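You operate a simulated robot arm through the tools that you are given. There is no shell and no other tool. Be economical: measure what you need, move in short steps, check, and stop when the job is done.

The job below is to be done with a simulated two-armed robot. You get a single attempt, and the scene is never put back.

## Task
Add the purple weight to the white tray, carry the tray to the bed, shake it at speed 3.
Fine: carry with both hands; raise the fence before the run and leave it up; nothing falls or tips. Set down upright: what you pick out.

Only the result counts: the job must be done as asked and must still hold three seconds after the hand-in. Knocking over, shifting, dropping, spilling or breaking anything else fails it.

## Robot
Two 6-joint arms with two-finger parallel grippers on one trunk, on a base that drives. Base frame: it is fixed to the floor where the robot stands at the start and does not move with it; the origin is under the middle of the robot, x ahead of it, y to its left, z up; the surface under the hand at the start is at about z = 80. Lengths are in cm, angles in degrees, forces in N, time in s.
The left shoulder is at the start at [6, 18.7, 119.7], the right one opposite. With the tool pointing down near the work surface each hand reaches from about 10 to 60 cm from the robot's upright axis, wherever it stands, measured 20 degrees to its own side. Places, roughly: bed [50, 40, 80]; fence lever [20, 30, 70]; speed dial [20, 40, 70]; white tray [40, -20, 80]. Payload 1.57 kg a hand.
The TCP of each hand is the grasp point between the finger pads, 3 cm short of the fingertips. In the tool frame z runs along the fingers and y along their closing line. Largest opening 11 cm; finger width 2.4, thickness 1.2; the body of the gripper, 4.8 by 11.2 cm, starts 7.8 cm behind the TCP.
Orientation is that of the tool frame in the base frame, as a unit quaternion [w, x, y, z]. With the fingers straight down and closing along the base's y, the tool's x points along the base's -x, its y along +y and its z along -z.

## Interface
- The arms move only by the tool apply_moves. It takes "left_increments", "right_increments" or both (then of equal length, played together; a hand with none holds still); each is a list of rows, each a list of 6 numbers: the shift along the tool's x, y, z in units of 200 mm (1.0 is 200 mm), then the turn, a rotation vector about the tool's x, y, z in units of 180 degrees (1.0 is 180 degrees). In form: [[dx, dy, dz, ax, ay, az], ...]. A call has 1 to 20 rows; each row is the pose to reach, as a shift and turn from the pose commanded when the call began, along the tool's axes at that moment. "left_grip" and "right_grip" are, for a hand that has rows, the finger opening in cm, from 0 to 11, set as the call begins (left out, the last holds). A call with a number of a shift or a turn outside -1 to 1 is refused whole. A row lasts 0.2 s, in which the tool goes at most 5 cm and 8.6 degrees; a call with a longer step from one row to the next is refused whole, and so is a gripper value outside its range. Where a pose cannot be reached the arm comes as near as it can. A force on the tool above 90 N (or 10 N above the force at the start of the call, whichever is more), or a blocked arm, ends the call early, and 0.2 s more pass. Each finger travels about 15.3 cm/s and halts on what it meets, pressing with about 29 N; the grip force reading is that of the motor and also rises with nothing between the fingers. The clock runs only during rows and for 0.2 s after the last one: add rows that repeat a pose to give the fingers time. It gives the time, the measured TCP pose, the force on the tool (base axes), the opening and the grip force at its end, in the units of the frame above (readings bear some noise), with the torque about the TCP (base axes, N m) and any sound that the robot's microphone picked up.
- Cameras (640 x 400 px; columns grow to the right, rows downward): "scene" is now at [0.4, 3.38, 173.7]; the picture's right is [0.49, -0.87, 0.00], its down [-0.77, -0.43, -0.48] and it looks along [0.42, 0.23, -0.88] (base axes); focal length 255 px, centre (320, 200). "left" rides on the left gripper at [7, -1.6, -14.1] in its tool frame; the picture's right is [0.23, 0.97, 0.00], its down [-0.86, 0.20, -0.48] and it looks along [-0.47, 0.11, 0.88] (tool axes); focal length 222 px, centre (320, 200). "right" rides on the right gripper at [7, 1.6, -14.1] in its tool frame; the picture's right is [-0.23, 0.97, 0.00], its down [-0.86, -0.20, -0.48] and it looks along [-0.47, -0.11, 0.88] (tool axes); focal length 222 px, centre (320, 200). There is no depth. A picture from a camera that has moved, and an enlarged one, comes with that camera's place and axes in the base frame and with its lens. The place of the scene camera against the robot may be out by one fixed shift of up to 1.8 cm in any direction.
- snapshot(camera): a new picture of that camera. The clock stands still meanwhile.
- lift_body(by): slides the trunk up (or, below 0, down) by that many cm; the arms and the scene camera ride with it, the base frame stays. It gives what a move gives, with no picture.
- steer(legs): drives the robot by 1 to 6 legs, each [ahead, left, turn to the left] in cm, cm and degrees, along the robot's own axes; the way and the turn of a leg run together, so that a leg with both is an arc; at most 150 cm and 180 degrees a leg. The arms and the cameras ride along, it lands a little off, and it stops where it bumps. It gives what a move gives.
- aim_head(pan, tilt): turns the head with the scene camera to pan (to the left, within 86 degrees either way) and tilt (down, from -29 to 69), counted from straight ahead of the robot. It gives what a move gives.
- zoom(camera, box): a new picture of the part [left, top, right, bottom] of that camera's present view, enlarged. The clock stands still meanwhile.
- hand_in(): hands the job in; it is judged then, once.

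Work in short steps. Places have to be worked out from the pictures, the camera data and where the tool is seen: move nearer, look again, correct. Check each grasp and each placing, and mend what went wrong. You have 120 turns and 100 pictures in all, those below and enlarged ones among them. Open the grippers and draw the arms clear of the work before you hand the job in, unless the task says otherwise; then end with one line.

The tools are called after "Call:" as name(argument=value, ...) on one line, values as JSON. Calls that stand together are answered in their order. apply_moves: Moves the arms, as the interface text tells. Its arguments: {"type":"object","properties":{"left_increments":{"type":"array","items":{"type":"array","items":{"type":"number"}}},"left_grip":{"type":"number"},"right_increments":{"type":"array","items":{"type":"array","items":{"type":"number"}}},"right_grip":{"type":"number"}},"required":[]} The other tools are called the same way: lift_body (by) slides the trunk up or down; steer (legs) drives the base; aim_head (pan, tilt) turns the head that bears the scene camera; snapshot (camera) takes a picture; zoom (camera, box) takes an enlarged picture of a part of a camera's view; hand_in () hands the job in.

At the start:

```text
clock: 0.0
left_tool_pos: [31.75, 39.71, 111.8]
left_tool_rot: [0.0, 0.0, 1.0, 0.0]
left_ft_force: [0.4, -0.1, -0.1]
left_wrist_torque: [-0.01, 0.0, 0.01]
left_opening: 11.01
left_finger_force: 0.0
right_tool_pos: [27.89, 3.06, 114.02]
right_tool_rot: [0.0, 0.0, 1.0, 0.0]
right_ft_force: [0.6, -0.6, -0.2]
right_wrist_torque: [0.01, 0.04, 0.04]
right_opening: 10.99
right_finger_force: 0.1
trunk travel left (down, up): [-82.5, 16.5]
robot x, y, heading: [-0.33, 0.25, 0.4]
head pan, tilt: [29.2, 61.3]
```

scene: 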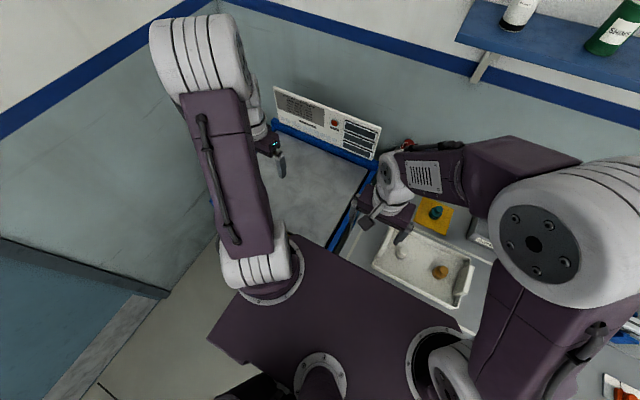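
right: 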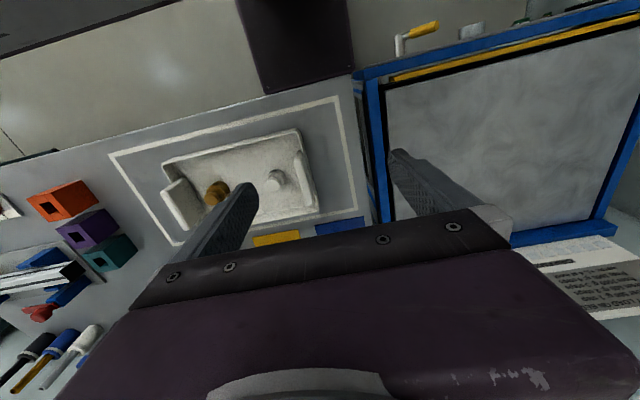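
left: 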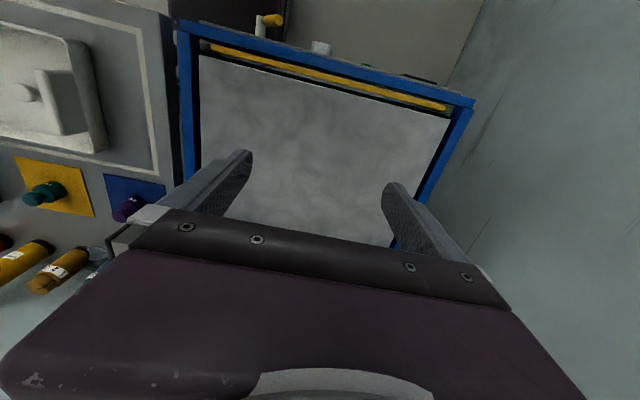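

The left picture shows the purple weight on a blue square and a teal one on a yellow square, both near the tray. I'll turn the head to look at the work area and then at the shaker front.

Call:
zoom(camera="left", box=[0, 100, 220, 300])

Call:
zoom(camera="scene", box=[250, 80, 510, 320])

Call:
zoom(camera="left", box=[160, 0, 500, 200])

```text
2.00 times, centred on (110, 200) of left
camera zoom: at [24.81, 38.16, 126.08], right [-0.23, 0.97, 0.0], down [0.86, 0.2, 0.48], along [0.47, 0.11, -0.88], focal length 444 px, centre (740, 200)
```

zoom: 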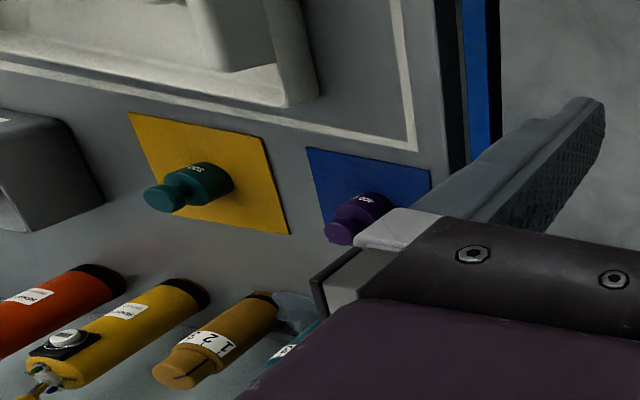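

```text
1.67 times, centred on (380, 200) of scene
camera zoom: at [0.4, 3.38, 173.7], right [0.49, -0.87, 0.0], down [-0.77, -0.43, -0.48], along [0.42, 0.23, -0.88], focal length 424 px, centre (220, 200)
```

zoom: 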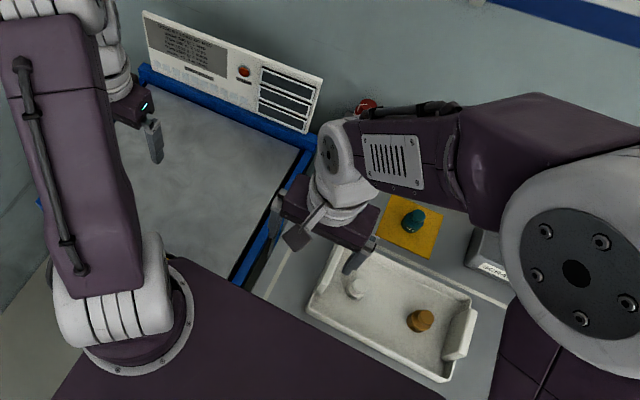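

```text
1.88 times, centred on (330, 100) of left
camera zoom: at [24.81, 38.16, 126.08], right [-0.23, 0.97, 0.0], down [0.86, 0.2, 0.48], along [0.47, 0.11, -0.88], focal length 418 px, centre (301, 388)
```

zoom: 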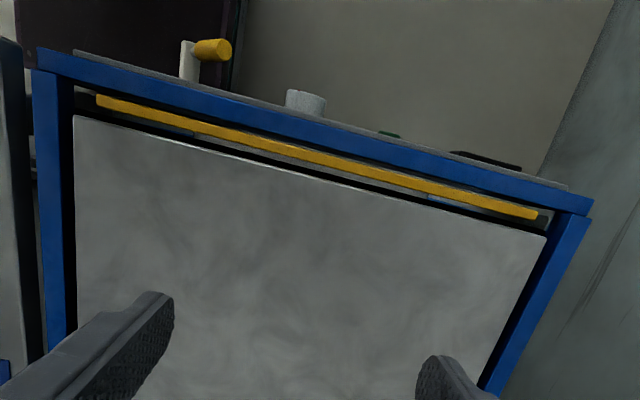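

The rear panel seems to bear instructions. I'll aim the head at it and read.

Call:
aim_head(pan=35, tilt=45)

Call:
snapshot(camera="scene")

```text
clock: 0.8
left_tool_pos: [31.79, 39.75, 111.9]
left_tool_rot: [0.0, -0.001, 1.0, -0.001]
left_ft_force: [-0.1, -0.4, 0.9]
left_wrist_torque: [0.0, 0.02, 0.01]
left_opening: 11.02
left_finger_force: 0.1
right_tool_pos: [27.92, 3.15, 113.92]
right_tool_rot: [0.0, 0.0, 1.0, 0.0]
right_ft_force: [0.2, 0.3, -0.5]
right_wrist_torque: [-0.02, 0.01, 0.01]
right_opening: 10.98
right_finger_force: 0.0
trunk travel left (down, up): [-82.5, 16.5]
robot x, y, heading: [0.09, -0.14, -0.1]
head pan, tilt: [35.0, 45.0]
```

```text
93 pictures are left
camera scene: at [1.36, 4.86, 175.79], right [0.57, -0.82, 0.0], down [-0.58, -0.41, -0.71], along [0.58, 0.41, -0.71], focal length 255 px, centre (320, 200)
```

scene: 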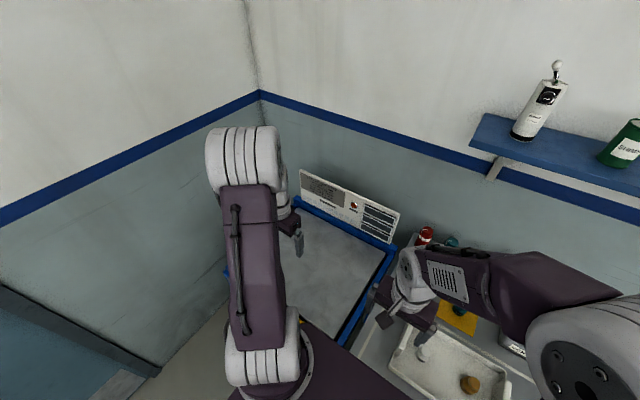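

Call:
zoom(camera="scene", box=[295, 160, 405, 250])

```text
4.44 times, centred on (350, 205) of scene
camera zoom: at [1.36, 4.86, 175.79], right [0.57, -0.82, 0.0], down [-0.58, -0.41, -0.71], along [0.58, 0.41, -0.71], focal length 1132 px, centre (187, 178)
```

zoom: 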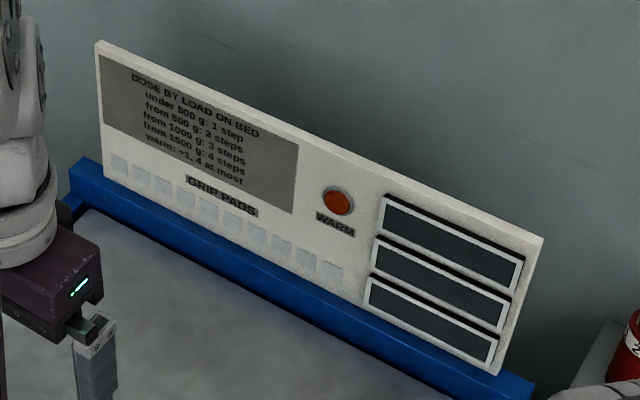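

The panel has a dose table, a warm lamp and displays. I'll back the robot off to see the front panel of the shaker.

Call:
steer(legs=[[-45, 0, 0]])

Call:
aim_head(pan=25, tilt=50)

Call:
snapshot(camera="scene")

```text
clock: 3.5
left_tool_pos: [-13.75, 39.73, 111.88]
left_tool_rot: [0.0, 0.0, 1.0, 0.0]
left_ft_force: [0.2, 0.4, -0.1]
left_wrist_torque: [0.0, 0.01, 0.0]
left_opening: 11.0
left_finger_force: 0.2
right_tool_pos: [-17.6, 3.08, 113.83]
right_tool_rot: [-0.001, 0.0, 1.0, 0.0]
right_ft_force: [0.9, 0.4, 0.7]
right_wrist_torque: [-0.01, -0.02, -0.01]
right_opening: 11.0
right_finger_force: 0.1
trunk travel left (down, up): [-82.5, 16.5]
robot x, y, heading: [-45.49, 0.04, 0.0]
head pan, tilt: [35.0, 45.0]
```

```text
clock: 4.3
left_tool_pos: [-14.06, 39.84, 111.8]
left_tool_rot: [0.0, 0.0, 1.0, 0.0]
left_ft_force: [-0.4, -0.4, -0.2]
left_wrist_torque: [-0.01, -0.01, 0.03]
left_opening: 10.99
left_finger_force: 0.0
right_tool_pos: [-17.86, 3.09, 113.96]
right_tool_rot: [0.0, 0.0, 1.0, -0.001]
right_ft_force: [-0.6, -0.5, 0.0]
right_wrist_torque: [0.03, 0.01, 0.01]
right_opening: 11.0
right_finger_force: 0.0
trunk travel left (down, up): [-82.5, 16.5]
robot x, y, heading: [-46.14, 0.17, 0.3]
head pan, tilt: [25.0, 50.0]
```

```text
91 pictures are left
camera scene: at [-44.04, 3.47, 175.11], right [0.42, -0.91, 0.0], down [-0.69, -0.32, -0.64], along [0.58, 0.27, -0.77], focal length 255 px, centre (320, 200)
```

scene: 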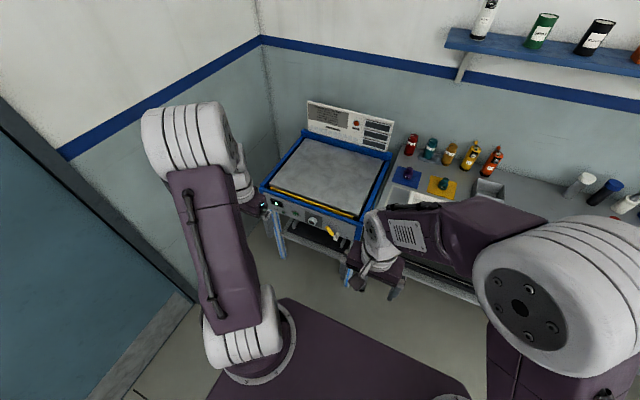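

Call:
zoom(camera="scene", box=[260, 190, 370, 260])

Call:
zoom(camera="scene", box=[380, 130, 640, 290])

```text
5.71 times, centred on (315, 225) of scene
camera zoom: at [-44.04, 3.47, 175.11], right [0.42, -0.91, 0.0], down [-0.69, -0.32, -0.64], along [0.58, 0.27, -0.77], focal length 1455 px, centre (349, 57)
```

zoom: 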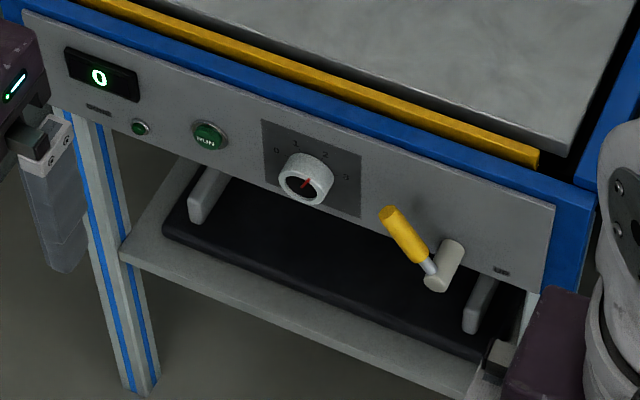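

```text
2.46 times, centred on (510, 210) of scene
camera zoom: at [-44.04, 3.47, 175.11], right [0.42, -0.91, 0.0], down [-0.69, -0.32, -0.64], along [0.58, 0.27, -0.77], focal length 627 px, centre (-148, 175)
```

zoom: 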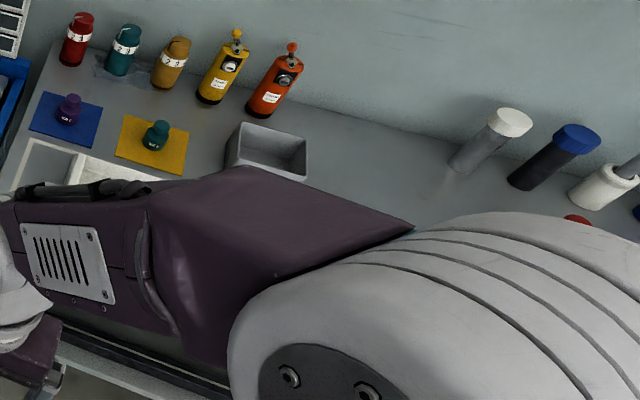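

The front panel carries a RUN button, a dial (0–3) and the yellow fence lever; the yellow fence is lowered. I estimate the purple weight at about (61, 2) and the tray centre near (37, -17). I'll drive so the left hand can reach the weight.

Call:
steer(legs=[[0, -15, 0], [51, 0, 0]])

Call:
aim_head(pan=0, tilt=60)

Call:
snapshot(camera="scene")

Call:
snapshot(camera="left")

```text
clock: 8.1
left_tool_pos: [35.52, 24.44, 111.8]
left_tool_rot: [-0.001, 0.002, 1.0, 0.0]
left_ft_force: [0.4, -0.6, 0.1]
left_wrist_torque: [-0.01, 0.03, 0.01]
left_opening: 11.0
left_finger_force: 0.1
right_tool_pos: [31.64, -12.14, 113.73]
right_tool_rot: [-0.001, 0.0, 1.0, 0.0]
right_ft_force: [1.2, -0.2, -0.7]
right_wrist_torque: [0.01, 0.06, -0.02]
right_opening: 10.98
right_finger_force: 0.0
trunk travel left (down, up): [-82.5, 16.5]
robot x, y, heading: [3.54, -15.25, -0.0]
head pan, tilt: [25.0, 50.0]
stopped in leg 2: the robot was blocked; the commanded pose is now the measured one
```

```text
clock: 9.0
left_tool_pos: [35.19, 24.3, 111.97]
left_tool_rot: [0.0, 0.001, 1.0, 0.0]
left_ft_force: [-0.3, -0.3, 0.4]
left_wrist_torque: [0.0, -0.02, 0.04]
left_opening: 11.0
left_finger_force: 0.1
right_tool_pos: [31.2, -12.17, 113.96]
right_tool_rot: [0.001, 0.001, 1.0, 0.0]
right_ft_force: [-0.1, 1.1, 0.2]
right_wrist_torque: [0.01, -0.02, 0.02]
right_opening: 10.98
right_finger_force: 0.0
trunk travel left (down, up): [-82.5, 16.5]
robot x, y, heading: [3.48, -15.15, -0.2]
head pan, tilt: [0.0, 60.0]
```

```text
88 pictures are left
camera scene: at [4.62, -15.11, 173.85], right [0.0, -1.0, 0.0], down [-0.87, 0.0, -0.5], along [0.5, 0.0, -0.87], focal length 255 px, centre (320, 200)
```

scene: 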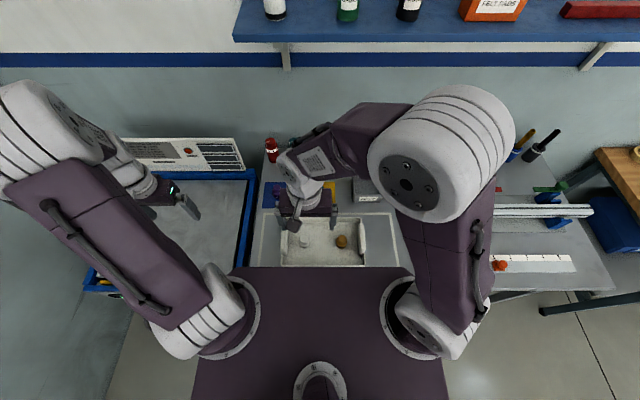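

```text
87 pictures are left
camera left: at [28.17, 22.79, 126.1], right [-0.23, 0.97, 0.0], down [0.86, 0.2, 0.48], along [0.47, 0.11, -0.88], focal length 222 px, centre (320, 200)
```

left: 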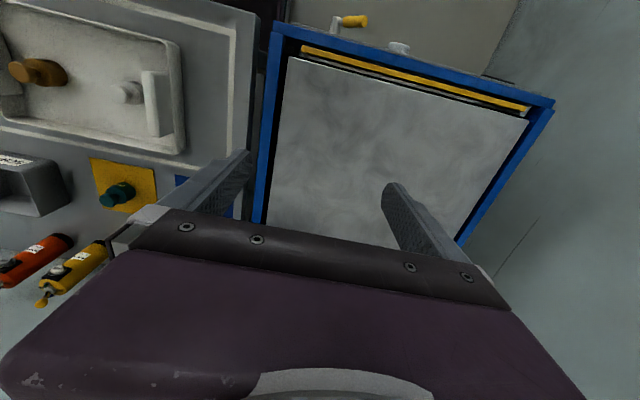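

The bench blocks further advance, and the right forearm hangs over the weight area. I'll move the right hand to the right and, at the same time, the left hand forward.

Call:
apply_moves(right_increments=[[0, -0.2, 0, 0, 0, 0], [0, -0.4, 0, 0, 0, 0], [0, -0.6, 0, 0, 0, 0], [0, -0.8, 0, 0, 0, 0], [0, -1.0, 0, 0, 0, 0]], left_increments=[[-0.15, 0, 0, 0, 0, 0], [-0.3, 0, 0, 0, 0, 0], [-0.45, 0, 0, 0, 0, 0], [-0.6, 0, 0, 0, 0, 0], [-0.75, 0, 0, 0, 0, 0]])

Call:
lift_body(by=-8)

Call:
snapshot(camera="scene")

Call:
snapshot(camera="left")

```text
clock: 10.2
left_tool_pos: [50.18, 24.35, 112.0]
left_tool_rot: [0.0, 0.0, 1.0, 0.0]
left_ft_force: [0.2, -0.4, -0.3]
left_wrist_torque: [0.03, -0.01, -0.01]
left_opening: 10.99
left_finger_force: 0.0
right_tool_pos: [31.35, -32.34, 114.08]
right_tool_rot: [0.0, 0.001, 1.0, 0.001]
right_ft_force: [-0.7, -0.6, 0.0]
right_wrist_torque: [0.03, -0.02, 0.0]
right_opening: 10.99
right_finger_force: 0.1
trunk travel left (down, up): [-82.5, 16.5]
robot x, y, heading: [3.57, -15.53, 0.0]
head pan, tilt: [0.0, 60.0]
```

```text
clock: 11.4
left_tool_pos: [50.08, 24.35, 103.91]
left_tool_rot: [0.001, 0.001, 1.0, 0.0]
left_ft_force: [-0.4, -0.3, 0.5]
left_wrist_torque: [0.0, 0.01, -0.01]
left_opening: 11.0
left_finger_force: 0.1
right_tool_pos: [31.43, -32.17, 106.02]
right_tool_rot: [0.001, 0.001, 1.0, 0.0]
right_ft_force: [-0.3, -0.3, -0.2]
right_wrist_torque: [0.0, 0.02, 0.0]
right_opening: 11.01
right_finger_force: 0.0
trunk travel left (down, up): [-74.5, 24.5]
robot x, y, heading: [3.15, -15.29, 0.0]
head pan, tilt: [0.0, 60.0]
```

```text
86 pictures are left
camera scene: at [4.74, -15.14, 165.85], right [0.0, -1.0, 0.0], down [-0.87, 0.0, -0.5], along [0.5, 0.0, -0.87], focal length 255 px, centre (320, 200)
```

scene: 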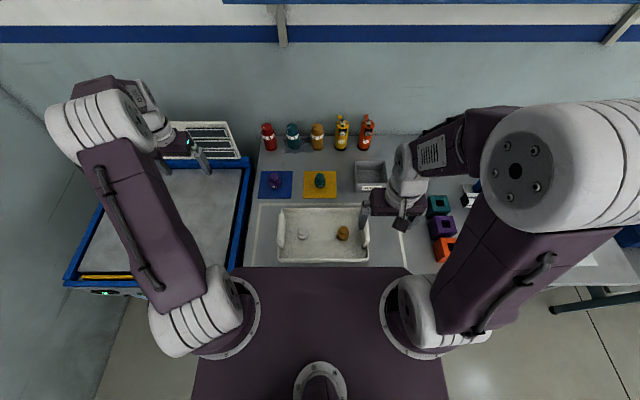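

```text
85 pictures are left
camera left: at [43.15, 22.77, 118.15], right [-0.23, 0.97, 0.0], down [0.86, 0.2, 0.48], along [0.47, 0.11, -0.88], focal length 222 px, centre (320, 200)
```

left: 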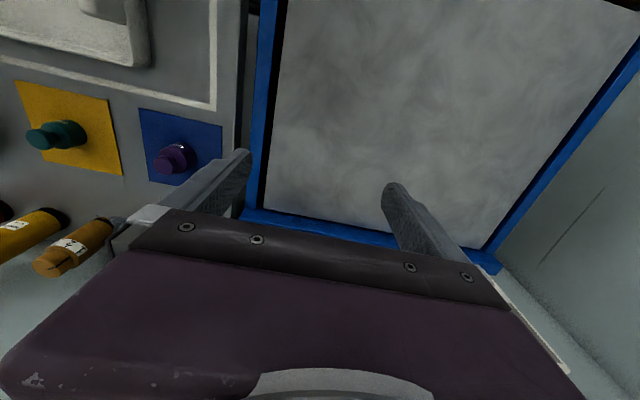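

The view is clear now; both cameras put the purple weight at about (60, 2). I'll move the left hand toward it at height.

Call:
apply_moves(left_increments=[[-0.06, -0.19, 0, 0, 0, 0], [-0.12, -0.38, 0, 0, 0, 0], [-0.18, -0.57, 0, 0, 0, 0], [-0.24, -0.76, 0, 0, 0, 0], [-0.3, -0.95, 0, 0, 0, 0], [-0.3, -0.95, 0, 0, 0, 0]], left_grip=8)

Call:
snapshot(camera="left")

Call:
snapshot(camera="scene")

```text
clock: 12.8
left_tool_pos: [56.0, 5.42, 103.67]
left_tool_rot: [0.0, 0.001, 1.0, 0.001]
left_ft_force: [0.1, 0.1, -0.3]
left_wrist_torque: [-0.03, 0.01, 0.01]
left_opening: 7.99
left_finger_force: 0.1
right_tool_pos: [31.46, -32.08, 105.96]
right_tool_rot: [0.0, 0.001, 1.0, 0.0]
right_ft_force: [0.1, -0.4, -1.2]
right_wrist_torque: [-0.02, 0.02, 0.02]
right_opening: 11.03
right_finger_force: 0.1
trunk travel left (down, up): [-74.5, 24.5]
robot x, y, heading: [3.3, -15.16, -0.0]
head pan, tilt: [0.0, 60.0]
```

```text
84 pictures are left
camera left: at [49.1, 3.77, 117.98], right [-0.23, 0.97, 0.0], down [0.86, 0.2, 0.48], along [0.47, 0.11, -0.88], focal length 222 px, centre (320, 200)
```

left: 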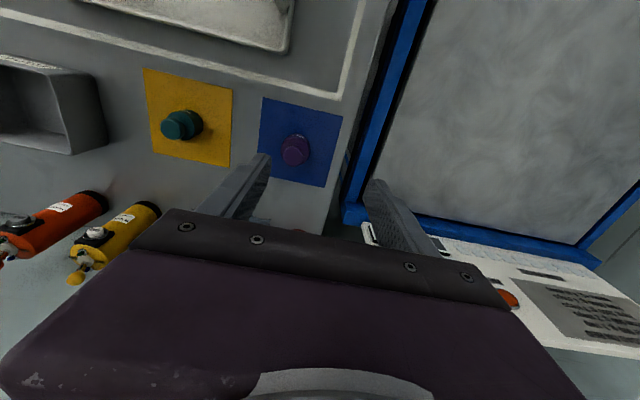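

```text
83 pictures are left
camera scene: at [4.69, -15.02, 165.85], right [0.0, -1.0, 0.0], down [-0.87, 0.0, -0.5], along [0.5, 0.0, -0.87], focal length 255 px, centre (320, 200)
```

scene: 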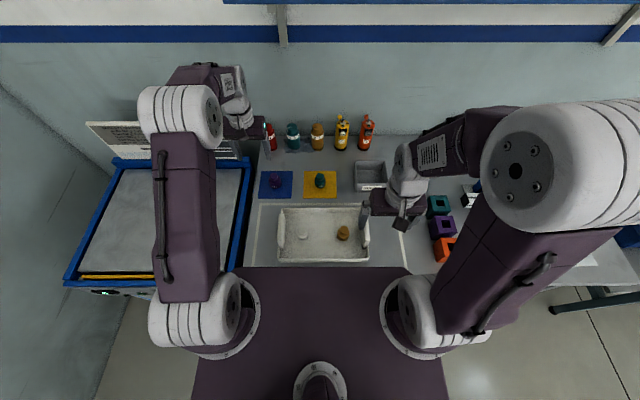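

Zooming on the weight to learn its shape and exact place.

Call:
zoom(camera="left", box=[250, 90, 350, 190])

Call:
zoom(camera="scene", box=[250, 160, 390, 270])

```text
4.00 times, centred on (300, 140) of left
camera zoom: at [49.1, 3.77, 117.98], right [-0.23, 0.97, 0.0], down [0.86, 0.2, 0.48], along [0.47, 0.11, -0.88], focal length 888 px, centre (400, 440)
```

zoom: 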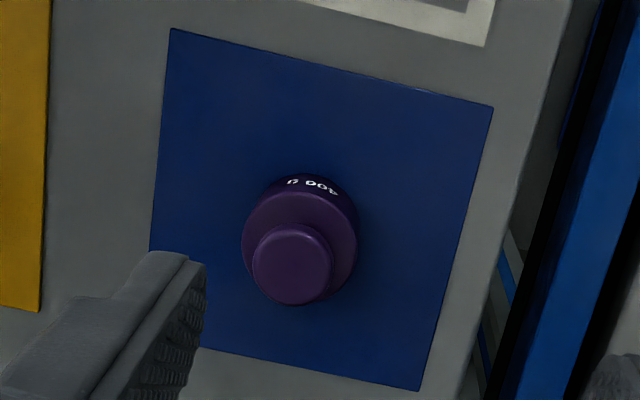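

```text
3.64 times, centred on (320, 215) of scene
camera zoom: at [4.69, -15.02, 165.85], right [0.0, -1.0, 0.0], down [-0.87, 0.0, -0.5], along [0.5, 0.0, -0.87], focal length 926 px, centre (320, 146)
```

zoom: 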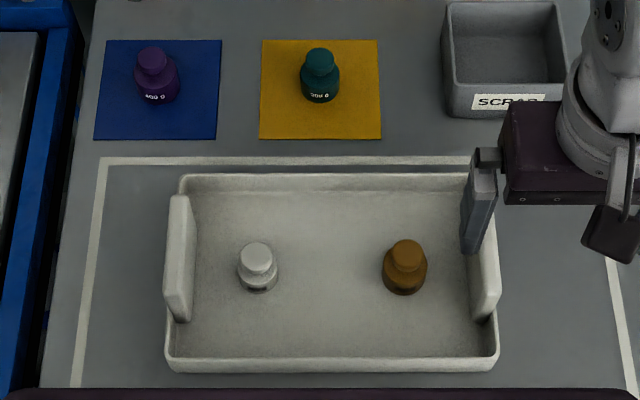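

The weight stands at about (59.7, 2.2), with a body about 4.7 cm across. I'll align over it and go partly down, then look.

Call:
apply_moves(left_increments=[[-0.185, -0.16, 0, 0, 0, 0], [-0.185, -0.16, 0.2, 0, 0, 0], [-0.185, -0.16, 0.4, 0, 0, 0], [-0.185, -0.16, 0.58, 0, 0, 0], [-0.185, -0.16, 0.58, 0, 0, 0]], left_grip=8)

Call:
snapshot(camera="left")

Call:
zoom(camera="scene", box=[230, 120, 350, 210])

```text
clock: 14.0
left_tool_pos: [59.68, 2.22, 92.2]
left_tool_rot: [0.001, 0.002, 1.0, 0.0]
left_ft_force: [-0.1, -0.3, 0.6]
left_wrist_torque: [0.03, 0.01, -0.03]
left_opening: 7.99
left_finger_force: 0.1
right_tool_pos: [31.29, -32.11, 106.0]
right_tool_rot: [0.0, 0.0, 1.0, 0.0]
right_ft_force: [-0.5, 0.1, 0.3]
right_wrist_torque: [-0.02, 0.0, -0.03]
right_opening: 10.99
right_finger_force: 0.1
trunk travel left (down, up): [-74.5, 24.5]
robot x, y, heading: [3.29, -14.95, -0.3]
head pan, tilt: [0.0, 60.0]
```

```text
80 pictures are left
camera left: at [52.65, 0.59, 106.37], right [-0.23, 0.97, 0.0], down [0.85, 0.2, 0.48], along [0.47, 0.11, -0.88], focal length 222 px, centre (320, 200)
```

left: 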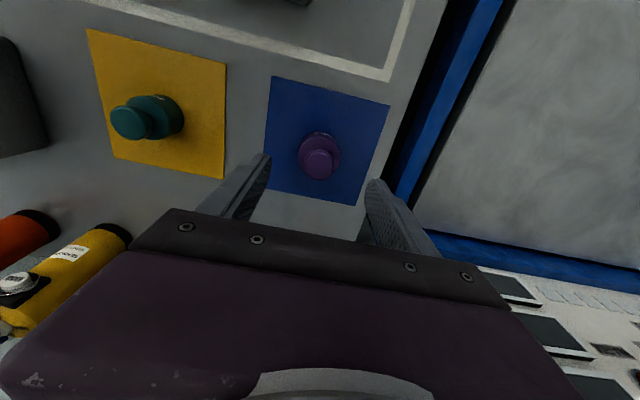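

```text
4.44 times, centred on (290, 165) of scene
camera zoom: at [4.63, -15.08, 165.85], right [0.0, -1.0, 0.0], down [-0.87, 0.0, -0.5], along [0.5, 0.0, -0.87], focal length 1132 px, centre (453, 356)
```

zoom: 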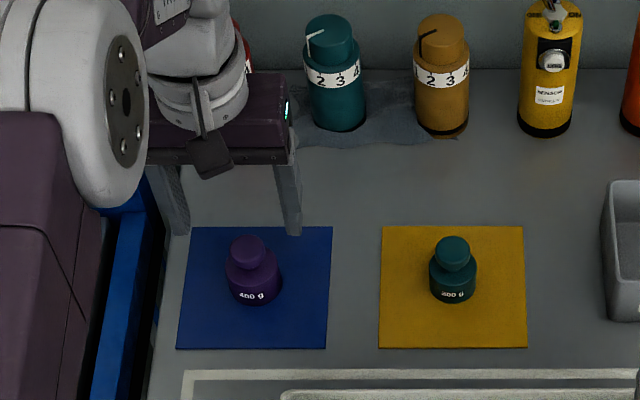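

Aligned within about 0.3 cm. I'll descend and close the fingers.

Call:
apply_moves(left_increments=[[0.01, 0, 0.14, 0, 0, 0], [0.015, 0, 0.28, 0, 0, 0], [0.015, 0, 0.41, 0, 0, 0], [0.015, 0, 0.41, 0, 0, 0]])

Call:
apply_moves(left_increments=[[0, 0, 0, 0, 0, 0], [0, 0, 0, 0, 0, 0], [0, 0, 0, 0, 0, 0]], left_grip=3)

Call:
snapshot(camera="left")

```text
clock: 15.0
left_tool_pos: [59.5, 2.04, 84.21]
left_tool_rot: [0.0, 0.001, 1.0, -0.001]
left_ft_force: [-0.7, 0.5, -0.4]
left_wrist_torque: [0.0, -0.02, -0.03]
left_opening: 8.0
left_finger_force: 0.1
right_tool_pos: [31.28, -32.16, 106.04]
right_tool_rot: [0.0, 0.002, 1.0, 0.0]
right_ft_force: [-0.1, -0.7, 0.3]
right_wrist_torque: [0.0, 0.02, -0.01]
right_opening: 10.99
right_finger_force: 0.1
trunk travel left (down, up): [-74.5, 24.5]
robot x, y, heading: [3.05, -15.19, -0.1]
head pan, tilt: [0.0, 60.0]
```

```text
clock: 15.8
left_tool_pos: [59.48, 2.17, 84.24]
left_tool_rot: [0.001, 0.001, 1.0, 0.0]
left_ft_force: [-0.4, 0.6, 0.2]
left_wrist_torque: [-0.04, -0.04, -0.04]
left_opening: 4.53
left_finger_force: 28.7
right_tool_pos: [31.44, -32.19, 106.07]
right_tool_rot: [0.0, 0.001, 1.0, 0.001]
right_ft_force: [0.2, 0.8, 0.3]
right_wrist_torque: [-0.02, 0.01, 0.01]
right_opening: 11.02
right_finger_force: 0.1
trunk travel left (down, up): [-74.5, 24.5]
robot x, y, heading: [3.53, -15.14, -0.1]
head pan, tilt: [0.0, 60.0]
```

```text
78 pictures are left
camera left: at [52.55, 0.53, 98.43], right [-0.23, 0.97, 0.0], down [0.86, 0.2, 0.48], along [0.47, 0.11, -0.88], focal length 222 px, centre (320, 200)
```

left: 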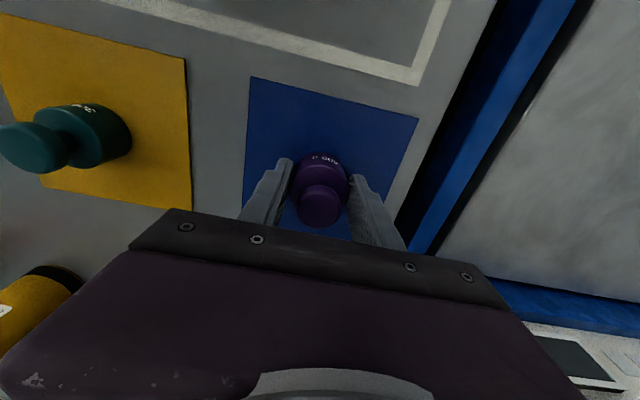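

The weight is gripped (opening 4.5, force 29 N). I'll lift it 14 cm and start over toward the tray, while the right hand moves farther aside.

Call:
apply_moves(left_increments=[[0, 0, -0.1, 0, 0, 0], [0, 0, -0.25, 0, 0, 0], [0, 0, -0.42, 0, 0, 0], [0, 0, -0.6, 0, 0, 0], [0, 0, -0.7, 0, 0, 0], [0.12, -0.12, -0.7, 0, 0, 0], [0.28, -0.26, -0.7, 0, 0, 0], [0.45, -0.4, -0.7, 0, 0, 0], [0.6, -0.5, -0.7, 0, 0, 0], [0.7, -0.55, -0.7, 0, 0, 0]], right_increments=[[0, -0.1, 0, 0, 0, 0], [0, -0.2, 0, 0, 0, 0], [0, -0.3, 0, 0, 0, 0], [0, -0.4, 0, 0, 0, 0], [0, -0.5, 0, 0, 0, 0], [0, -0.6, 0, 0, 0, 0], [0, -0.6, 0, 0, 0, 0], [0, -0.6, 0, 0, 0, 0], [0, -0.6, 0, 0, 0, 0], [0, -0.6, 0, 0, 0, 0]])

Call:
snapshot(camera="left")

Call:
snapshot(camera="right")

```text
clock: 18.0
left_tool_pos: [45.39, -8.94, 98.04]
left_tool_rot: [0.001, 0.001, 1.0, 0.0]
left_ft_force: [-0.1, -1.1, -3.0]
left_wrist_torque: [-0.01, 0.04, 0.01]
left_opening: 4.55
left_finger_force: 29.1
right_tool_pos: [31.3, -44.0, 106.0]
right_tool_rot: [0.001, 0.001, 1.0, 0.0]
right_ft_force: [-0.4, -0.4, -0.2]
right_wrist_torque: [0.03, -0.02, -0.02]
right_opening: 10.99
right_finger_force: 0.1
trunk travel left (down, up): [-74.5, 24.5]
robot x, y, heading: [3.46, -15.18, -0.1]
head pan, tilt: [0.0, 60.0]
```

```text
77 pictures are left
camera left: at [38.44, -10.46, 112.28], right [-0.23, 0.97, 0.0], down [0.85, 0.2, 0.48], along [0.47, 0.11, -0.88], focal length 222 px, centre (320, 200)
```

left: 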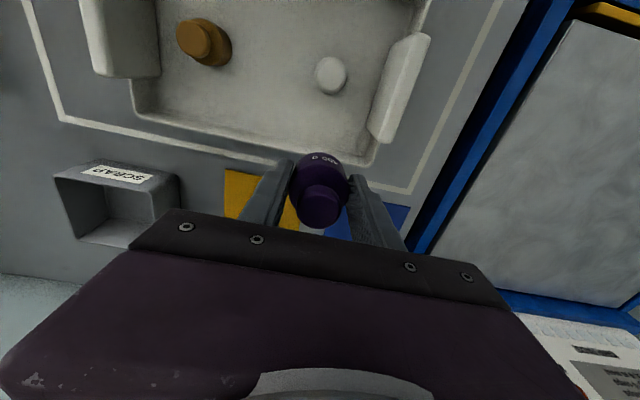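

```text
76 pictures are left
camera right: at [24.22, -42.39, 120.22], right [0.23, 0.97, 0.0], down [0.85, -0.2, 0.48], along [0.47, -0.11, -0.88], focal length 222 px, centre (320, 200)
```

right: 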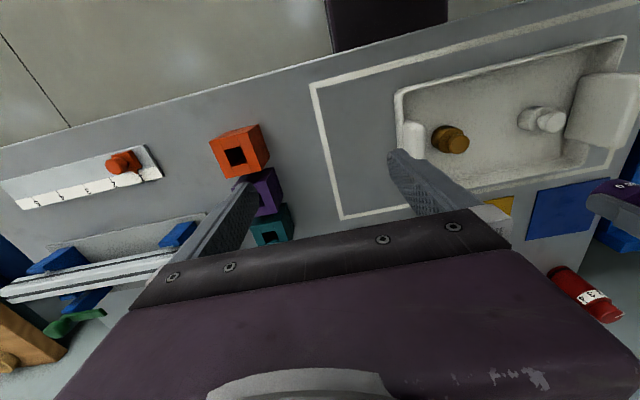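

Tray spans about x 28.7–47.3, y -32 to -1, with the two weights at (38.2, -9.4) and (38.3, -22.9). I'll set the purple one at (42, -16.1); moving over and partly down first.

Call:
apply_moves(left_increments=[[0.08, -0.18, 0, 0, 0, 0], [0.17, -0.358, 0, 0, 0, 0], [0.17, -0.358, 0.15, 0, 0, 0], [0.17, -0.358, 0.3, 0, 0, 0], [0.17, -0.358, 0.4, 0, 0, 0], [0.17, -0.358, 0.4, 0, 0, 0]])

Call:
snapshot(camera="left")

Call:
zoom(camera="scene", box=[250, 160, 390, 270])

```text
clock: 19.4
left_tool_pos: [41.86, -16.02, 89.97]
left_tool_rot: [0.0, 0.001, 1.0, -0.001]
left_ft_force: [0.1, 0.3, -4.0]
left_wrist_torque: [0.0, 0.01, -0.02]
left_opening: 4.51
left_finger_force: 29.4
right_tool_pos: [31.3, -43.98, 105.96]
right_tool_rot: [-0.001, 0.0, 1.0, 0.0]
right_ft_force: [-1.0, -0.7, -0.1]
right_wrist_torque: [-0.01, -0.05, 0.01]
right_opening: 10.98
right_finger_force: 0.1
trunk travel left (down, up): [-74.5, 24.5]
robot x, y, heading: [3.33, -15.31, -0.1]
head pan, tilt: [0.0, 60.0]
```

```text
75 pictures are left
camera left: at [34.95, -17.59, 104.23], right [-0.23, 0.97, 0.0], down [0.86, 0.2, 0.48], along [0.47, 0.11, -0.88], focal length 222 px, centre (320, 200)
```

left: 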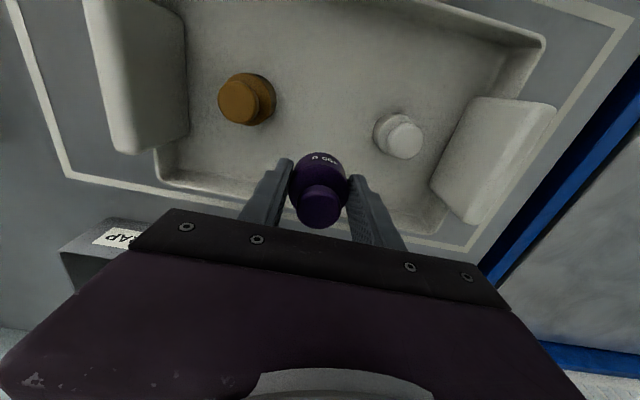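

```text
3.64 times, centred on (320, 215) of scene
camera zoom: at [4.79, -15.08, 165.85], right [0.0, -1.0, 0.0], down [-0.87, 0.0, -0.5], along [0.5, 0.0, -0.87], focal length 926 px, centre (320, 146)
```

zoom: 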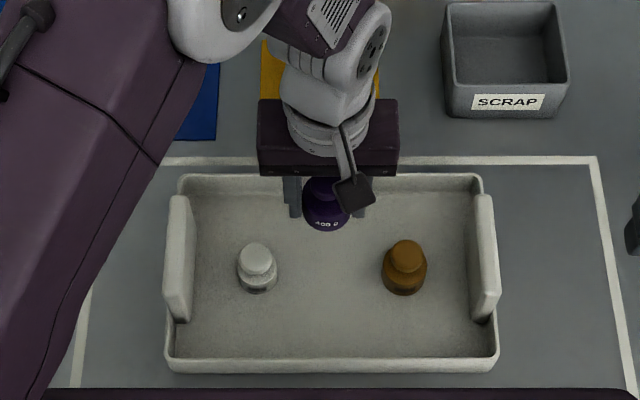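

Clear on both sides. Lowering slowly toward the tray floor.

Call:
apply_moves(left_increments=[[0, 0, 0.1, 0, 0, 0], [0, 0, 0.18, 0, 0, 0], [0, 0, 0.215, 0, 0, 0], [0, 0, 0.23, 0, 0, 0]])

```text
clock: 20.4
left_tool_pos: [41.8, -15.93, 85.41]
left_tool_rot: [0.001, 0.001, 1.0, 0.001]
left_ft_force: [-1.0, 0.2, -5.1]
left_wrist_torque: [-0.06, 0.07, -0.01]
left_opening: 4.5
left_finger_force: 29.1
right_tool_pos: [31.28, -44.05, 105.99]
right_tool_rot: [0.0, 0.001, 1.0, -0.001]
right_ft_force: [-0.1, -0.1, 0.5]
right_wrist_torque: [0.0, 0.03, 0.01]
right_opening: 10.97
right_finger_force: 0.0
trunk travel left (down, up): [-74.5, 24.5]
robot x, y, heading: [3.22, -15.22, -0.2]
head pan, tilt: [0.0, 60.0]
```

Not yet in contact (still about -4 N). A bit lower.

Call:
apply_moves(left_increments=[[0, 0, 0.015, 0, 0, 0], [0, 0, 0.025, 0, 0, 0]])

Call:
zoom(camera="left", box=[240, 110, 440, 250])

```text
clock: 21.0
left_tool_pos: [41.93, -15.85, 84.94]
left_tool_rot: [0.0, 0.001, 1.0, 0.0]
left_ft_force: [0.7, -0.6, -4.1]
left_wrist_torque: [-0.03, 0.03, 0.0]
left_opening: 4.55
left_finger_force: 29.2
right_tool_pos: [31.34, -43.91, 105.98]
right_tool_rot: [0.0, 0.001, 1.0, 0.0]
right_ft_force: [-0.2, 1.0, 0.6]
right_wrist_torque: [0.04, -0.03, -0.02]
right_opening: 10.99
right_finger_force: 0.0
trunk travel left (down, up): [-74.5, 24.5]
robot x, y, heading: [3.16, -14.99, 0.3]
head pan, tilt: [0.0, 60.0]
```

```text
2.86 times, centred on (340, 180) of left
camera zoom: at [35.02, -17.55, 99.21], right [-0.23, 0.97, 0.0], down [0.86, 0.2, 0.48], along [0.47, 0.11, -0.88], focal length 635 px, centre (263, 257)
```

zoom: 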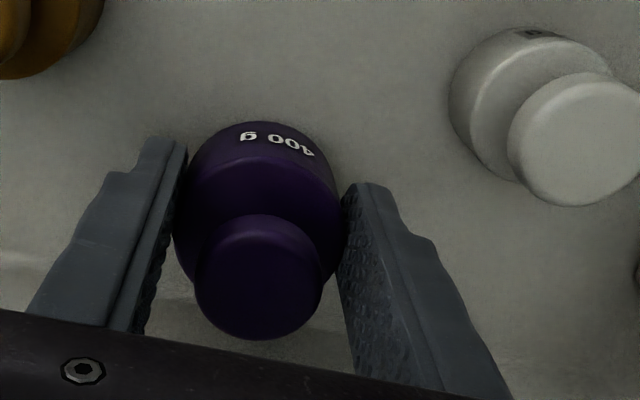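

Call:
apply_moves(left_increments=[[0, 0, 0.008, 0, 0, 0], [0, 0, 0.016, 0, 0, 0]])

```text
clock: 21.6
left_tool_pos: [41.93, -15.93, 84.61]
left_tool_rot: [0.0, 0.001, 1.0, 0.0]
left_ft_force: [0.7, 0.0, -4.2]
left_wrist_torque: [-0.02, 0.01, 0.02]
left_opening: 4.52
left_finger_force: 28.6
right_tool_pos: [31.27, -44.04, 105.99]
right_tool_rot: [0.001, 0.001, 1.0, 0.001]
right_ft_force: [0.4, 0.2, -0.2]
right_wrist_torque: [-0.01, -0.02, -0.04]
right_opening: 11.01
right_finger_force: 0.0
trunk travel left (down, up): [-74.5, 24.5]
robot x, y, heading: [3.58, -15.12, -0.2]
head pan, tilt: [0.0, 60.0]
```

Still hanging; lowering another 0.3–0.4 cm.

Call:
apply_moves(left_increments=[[0, 0, 0.006, 0, 0, 0], [0, 0, 0.012, 0, 0, 0], [0, 0, 0.012, 0, 0, 0]])

```text
clock: 22.4
left_tool_pos: [41.95, -15.87, 84.39]
left_tool_rot: [0.001, 0.001, 1.0, 0.0]
left_ft_force: [0.5, 1.6, -0.9]
left_wrist_torque: [-0.01, -0.05, 0.04]
left_opening: 4.52
left_finger_force: 29.1
right_tool_pos: [31.22, -44.0, 105.99]
right_tool_rot: [0.0, 0.001, 1.0, 0.0]
right_ft_force: [0.1, 0.3, 0.0]
right_wrist_torque: [-0.03, -0.03, -0.01]
right_opening: 11.0
right_finger_force: 0.0
trunk travel left (down, up): [-74.5, 24.5]
robot x, y, heading: [3.47, -15.07, 0.0]
head pan, tilt: [0.0, 60.0]
```

The load has transferred to the tray. Opening and drawing straight up.

Call:
apply_moves(left_increments=[[0, 0, 0, 0, 0, 0], [0, 0, 0, 0, 0, 0], [0, 0, -0.1, 0, 0, 0], [0, 0, -0.3, 0, 0, 0], [0, 0, -0.5, 0, 0, 0], [0, 0, -0.7, 0, 0, 0], [0, 0, -0.9, 0, 0, 0]], left_grip=6)

Call:
snapshot(camera="left")

Call:
zoom(camera="scene", box=[250, 160, 390, 270])

```text
clock: 24.0
left_tool_pos: [41.91, -15.86, 102.6]
left_tool_rot: [0.0, 0.0, 1.0, 0.0]
left_ft_force: [-1.0, 0.0, -0.5]
left_wrist_torque: [0.0, -0.02, 0.01]
left_opening: 5.97
left_finger_force: 0.1
right_tool_pos: [31.2, -44.01, 106.08]
right_tool_rot: [0.0, 0.001, 1.0, 0.0]
right_ft_force: [0.0, -0.4, -0.3]
right_wrist_torque: [0.03, -0.04, -0.02]
right_opening: 11.0
right_finger_force: 0.1
trunk travel left (down, up): [-74.5, 24.5]
robot x, y, heading: [3.74, -15.27, -0.2]
head pan, tilt: [0.0, 60.0]
```

```text
72 pictures are left
camera left: at [34.99, -17.39, 116.81], right [-0.23, 0.97, 0.0], down [0.86, 0.2, 0.48], along [0.47, 0.11, -0.88], focal length 222 px, centre (320, 200)
```

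left: 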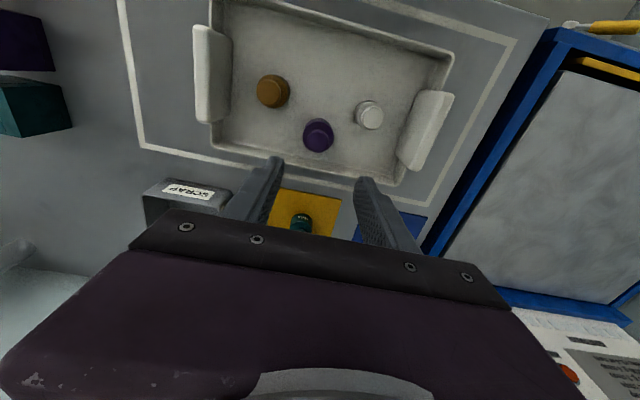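

```text
3.64 times, centred on (320, 215) of scene
camera zoom: at [4.61, -15.09, 165.85], right [0.0, -1.0, 0.0], down [-0.87, 0.0, -0.5], along [0.5, 0.0, -0.87], focal length 926 px, centre (320, 146)
```

zoom: 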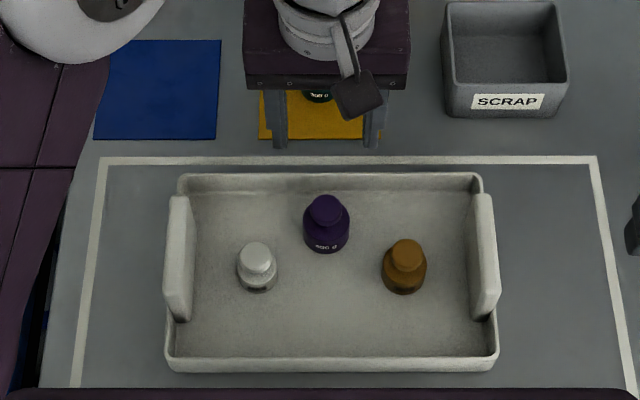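

The purple weight stands upright in the tray. Next I bring each hand above its tray handle, roughly x=38 and y=-2.5 / -31.5, to look closely.

Call:
apply_moves(left_increments=[[0.05, 0.17, 0, 0, 0, 0], [0.1, 0.34, 0, 0, 0, 0], [0.15, 0.5, 0, 0, 0, 0], [0.195, 0.67, 0, 0, 0, 0], [0.195, 0.67, 0, 0, 0, 0]], right_increments=[[-0.08, 0.15, 0, 0, 0, 0], [-0.16, 0.3, 0, 0, 0, 0], [-0.24, 0.45, 0.05, 0, 0, 0], [-0.34, 0.625, 0.15, 0, 0, 0], [-0.34, 0.625, 0.15, 0, 0, 0]], left_grip=9, right_grip=9)

Call:
snapshot(camera="left")

Call:
snapshot(camera="right")

```text
clock: 25.2
left_tool_pos: [37.99, -2.81, 102.46]
left_tool_rot: [-0.001, 0.0, 1.0, 0.001]
left_ft_force: [-0.5, -0.7, 0.7]
left_wrist_torque: [0.06, 0.02, -0.01]
left_opening: 9.02
left_finger_force: 0.0
right_tool_pos: [38.11, -31.68, 102.86]
right_tool_rot: [0.001, 0.0, 1.0, 0.001]
right_ft_force: [-1.0, -0.6, 0.3]
right_wrist_torque: [0.03, -0.01, -0.01]
right_opening: 9.01
right_finger_force: 0.1
trunk travel left (down, up): [-74.5, 24.5]
robot x, y, heading: [3.44, -15.25, -0.3]
head pan, tilt: [0.0, 60.0]
```

```text
70 pictures are left
camera left: at [31.11, -4.3, 116.71], right [-0.23, 0.97, 0.0], down [0.86, 0.2, 0.48], along [0.47, 0.11, -0.88], focal length 222 px, centre (320, 200)
```

left: 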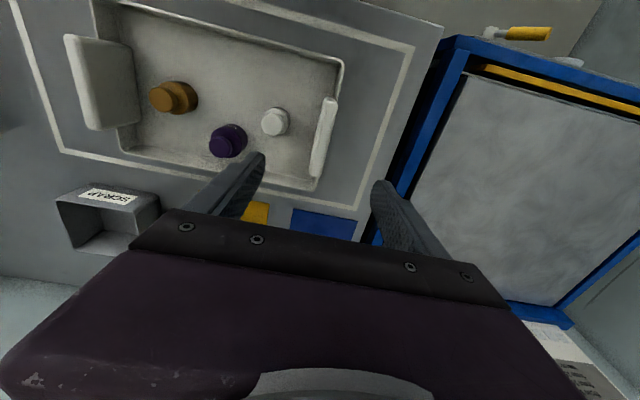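

```text
69 pictures are left
camera right: at [31.06, -30.05, 117.17], right [0.23, 0.97, 0.0], down [0.85, -0.2, 0.48], along [0.47, -0.11, -0.88], focal length 222 px, centre (320, 200)
```

right: 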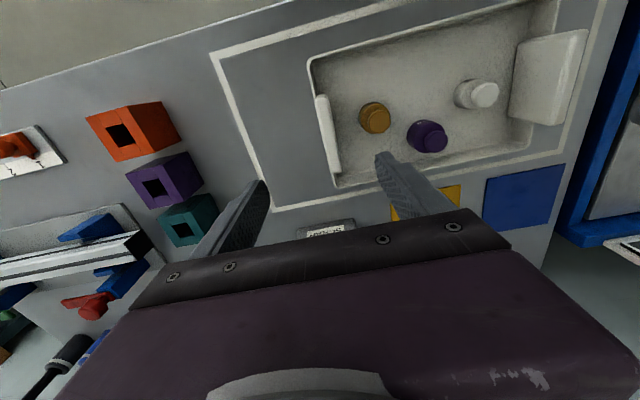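

Call:
zoom(camera="left", box=[270, 80, 370, 200])

Call:
zoom(camera="right", box=[280, 80, 380, 200])

```text
3.33 times, centred on (320, 140) of left
camera zoom: at [31.11, -4.3, 116.71], right [-0.23, 0.97, 0.0], down [0.86, 0.2, 0.48], along [0.47, 0.11, -0.88], focal length 740 px, centre (320, 400)
```

zoom: 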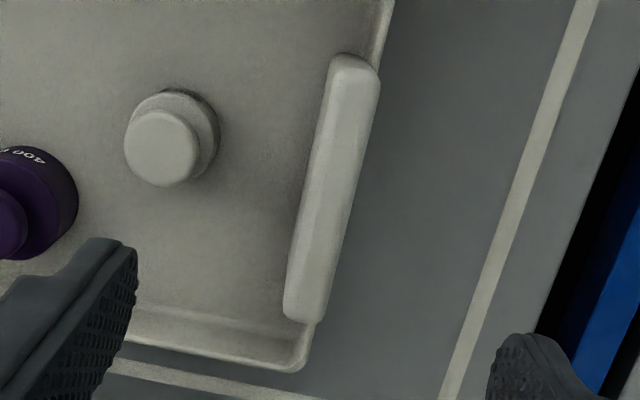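

```text
3.33 times, centred on (330, 140) of right
camera zoom: at [31.06, -30.05, 117.17], right [0.23, 0.97, 0.0], down [0.85, -0.2, 0.48], along [0.47, -0.11, -0.88], focal length 740 px, centre (287, 400)
```

zoom: 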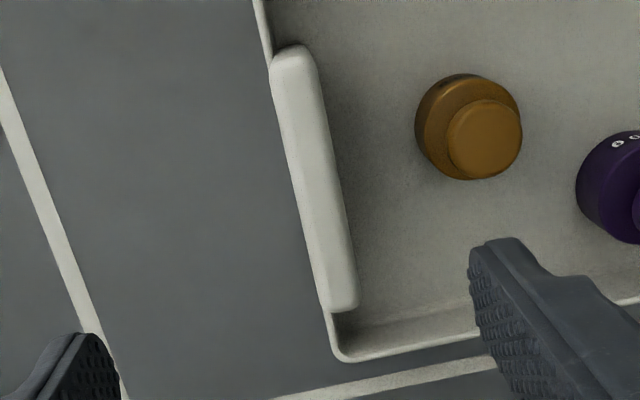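

Handles are about 10 cm long (x 33–43), 2 cm thick, top at z≈87.2; centres at (37.6, -2.3) and (37.7, -30.5). I'll line up both hands and drop to just above them.

Call:
apply_moves(left_increments=[[0.015, 0.026, 0.1, 0, 0, 0], [0.015, 0.026, 0.25, 0, 0, 0], [0.015, 0.026, 0.4, 0, 0, 0], [0.015, 0.026, 0.55, 0, 0, 0], [0.015, 0.026, 0.55, 0, 0, 0]], right_increments=[[0.02, 0.059, 0.1, 0, 0, 0], [0.02, 0.059, 0.25, 0, 0, 0], [0.02, 0.059, 0.4, 0, 0, 0], [0.02, 0.059, 0.57, 0, 0, 0], [0.02, 0.059, 0.57, 0, 0, 0]], left_grip=5, right_grip=5)

Call:
zoom(camera="left", box=[210, 60, 450, 250])

Call:
zoom(camera="right", box=[190, 60, 430, 250])

```text
clock: 26.4
left_tool_pos: [37.52, -2.21, 91.36]
left_tool_rot: [0.0, 0.001, 1.0, 0.001]
left_ft_force: [-0.3, -0.4, 0.0]
left_wrist_torque: [0.0, -0.02, 0.0]
left_opening: 5.01
left_finger_force: 0.0
right_tool_pos: [37.56, -30.4, 91.5]
right_tool_rot: [0.001, 0.001, 1.0, 0.0]
right_ft_force: [-0.4, 0.9, -0.4]
right_wrist_torque: [0.0, -0.01, 0.02]
right_opening: 5.01
right_finger_force: 0.0
trunk travel left (down, up): [-74.5, 24.5]
robot x, y, heading: [3.33, -15.41, -0.0]
head pan, tilt: [0.0, 60.0]
```

```text
2.11 times, centred on (330, 155) of left
camera zoom: at [30.71, -3.62, 105.59], right [-0.23, 0.97, 0.0], down [0.85, 0.2, 0.48], along [0.47, 0.11, -0.88], focal length 468 px, centre (299, 295)
```

zoom: 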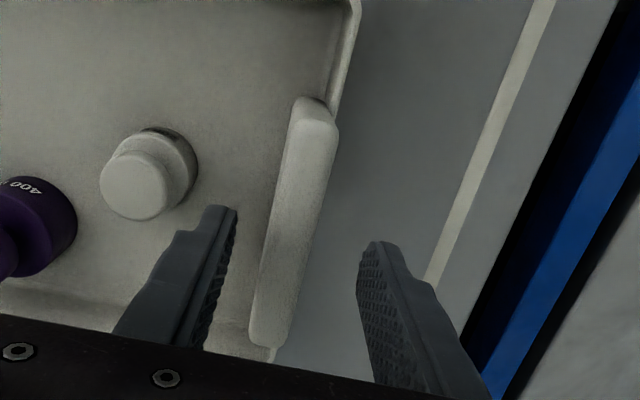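

```text
2.11 times, centred on (310, 155) of right
camera zoom: at [30.63, -28.84, 105.72], right [0.23, 0.97, 0.0], down [0.85, -0.2, 0.48], along [0.47, -0.11, -0.88], focal length 468 px, centre (341, 295)
```

zoom: 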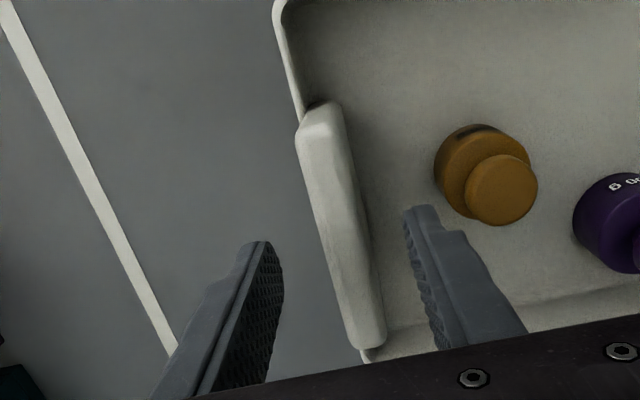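

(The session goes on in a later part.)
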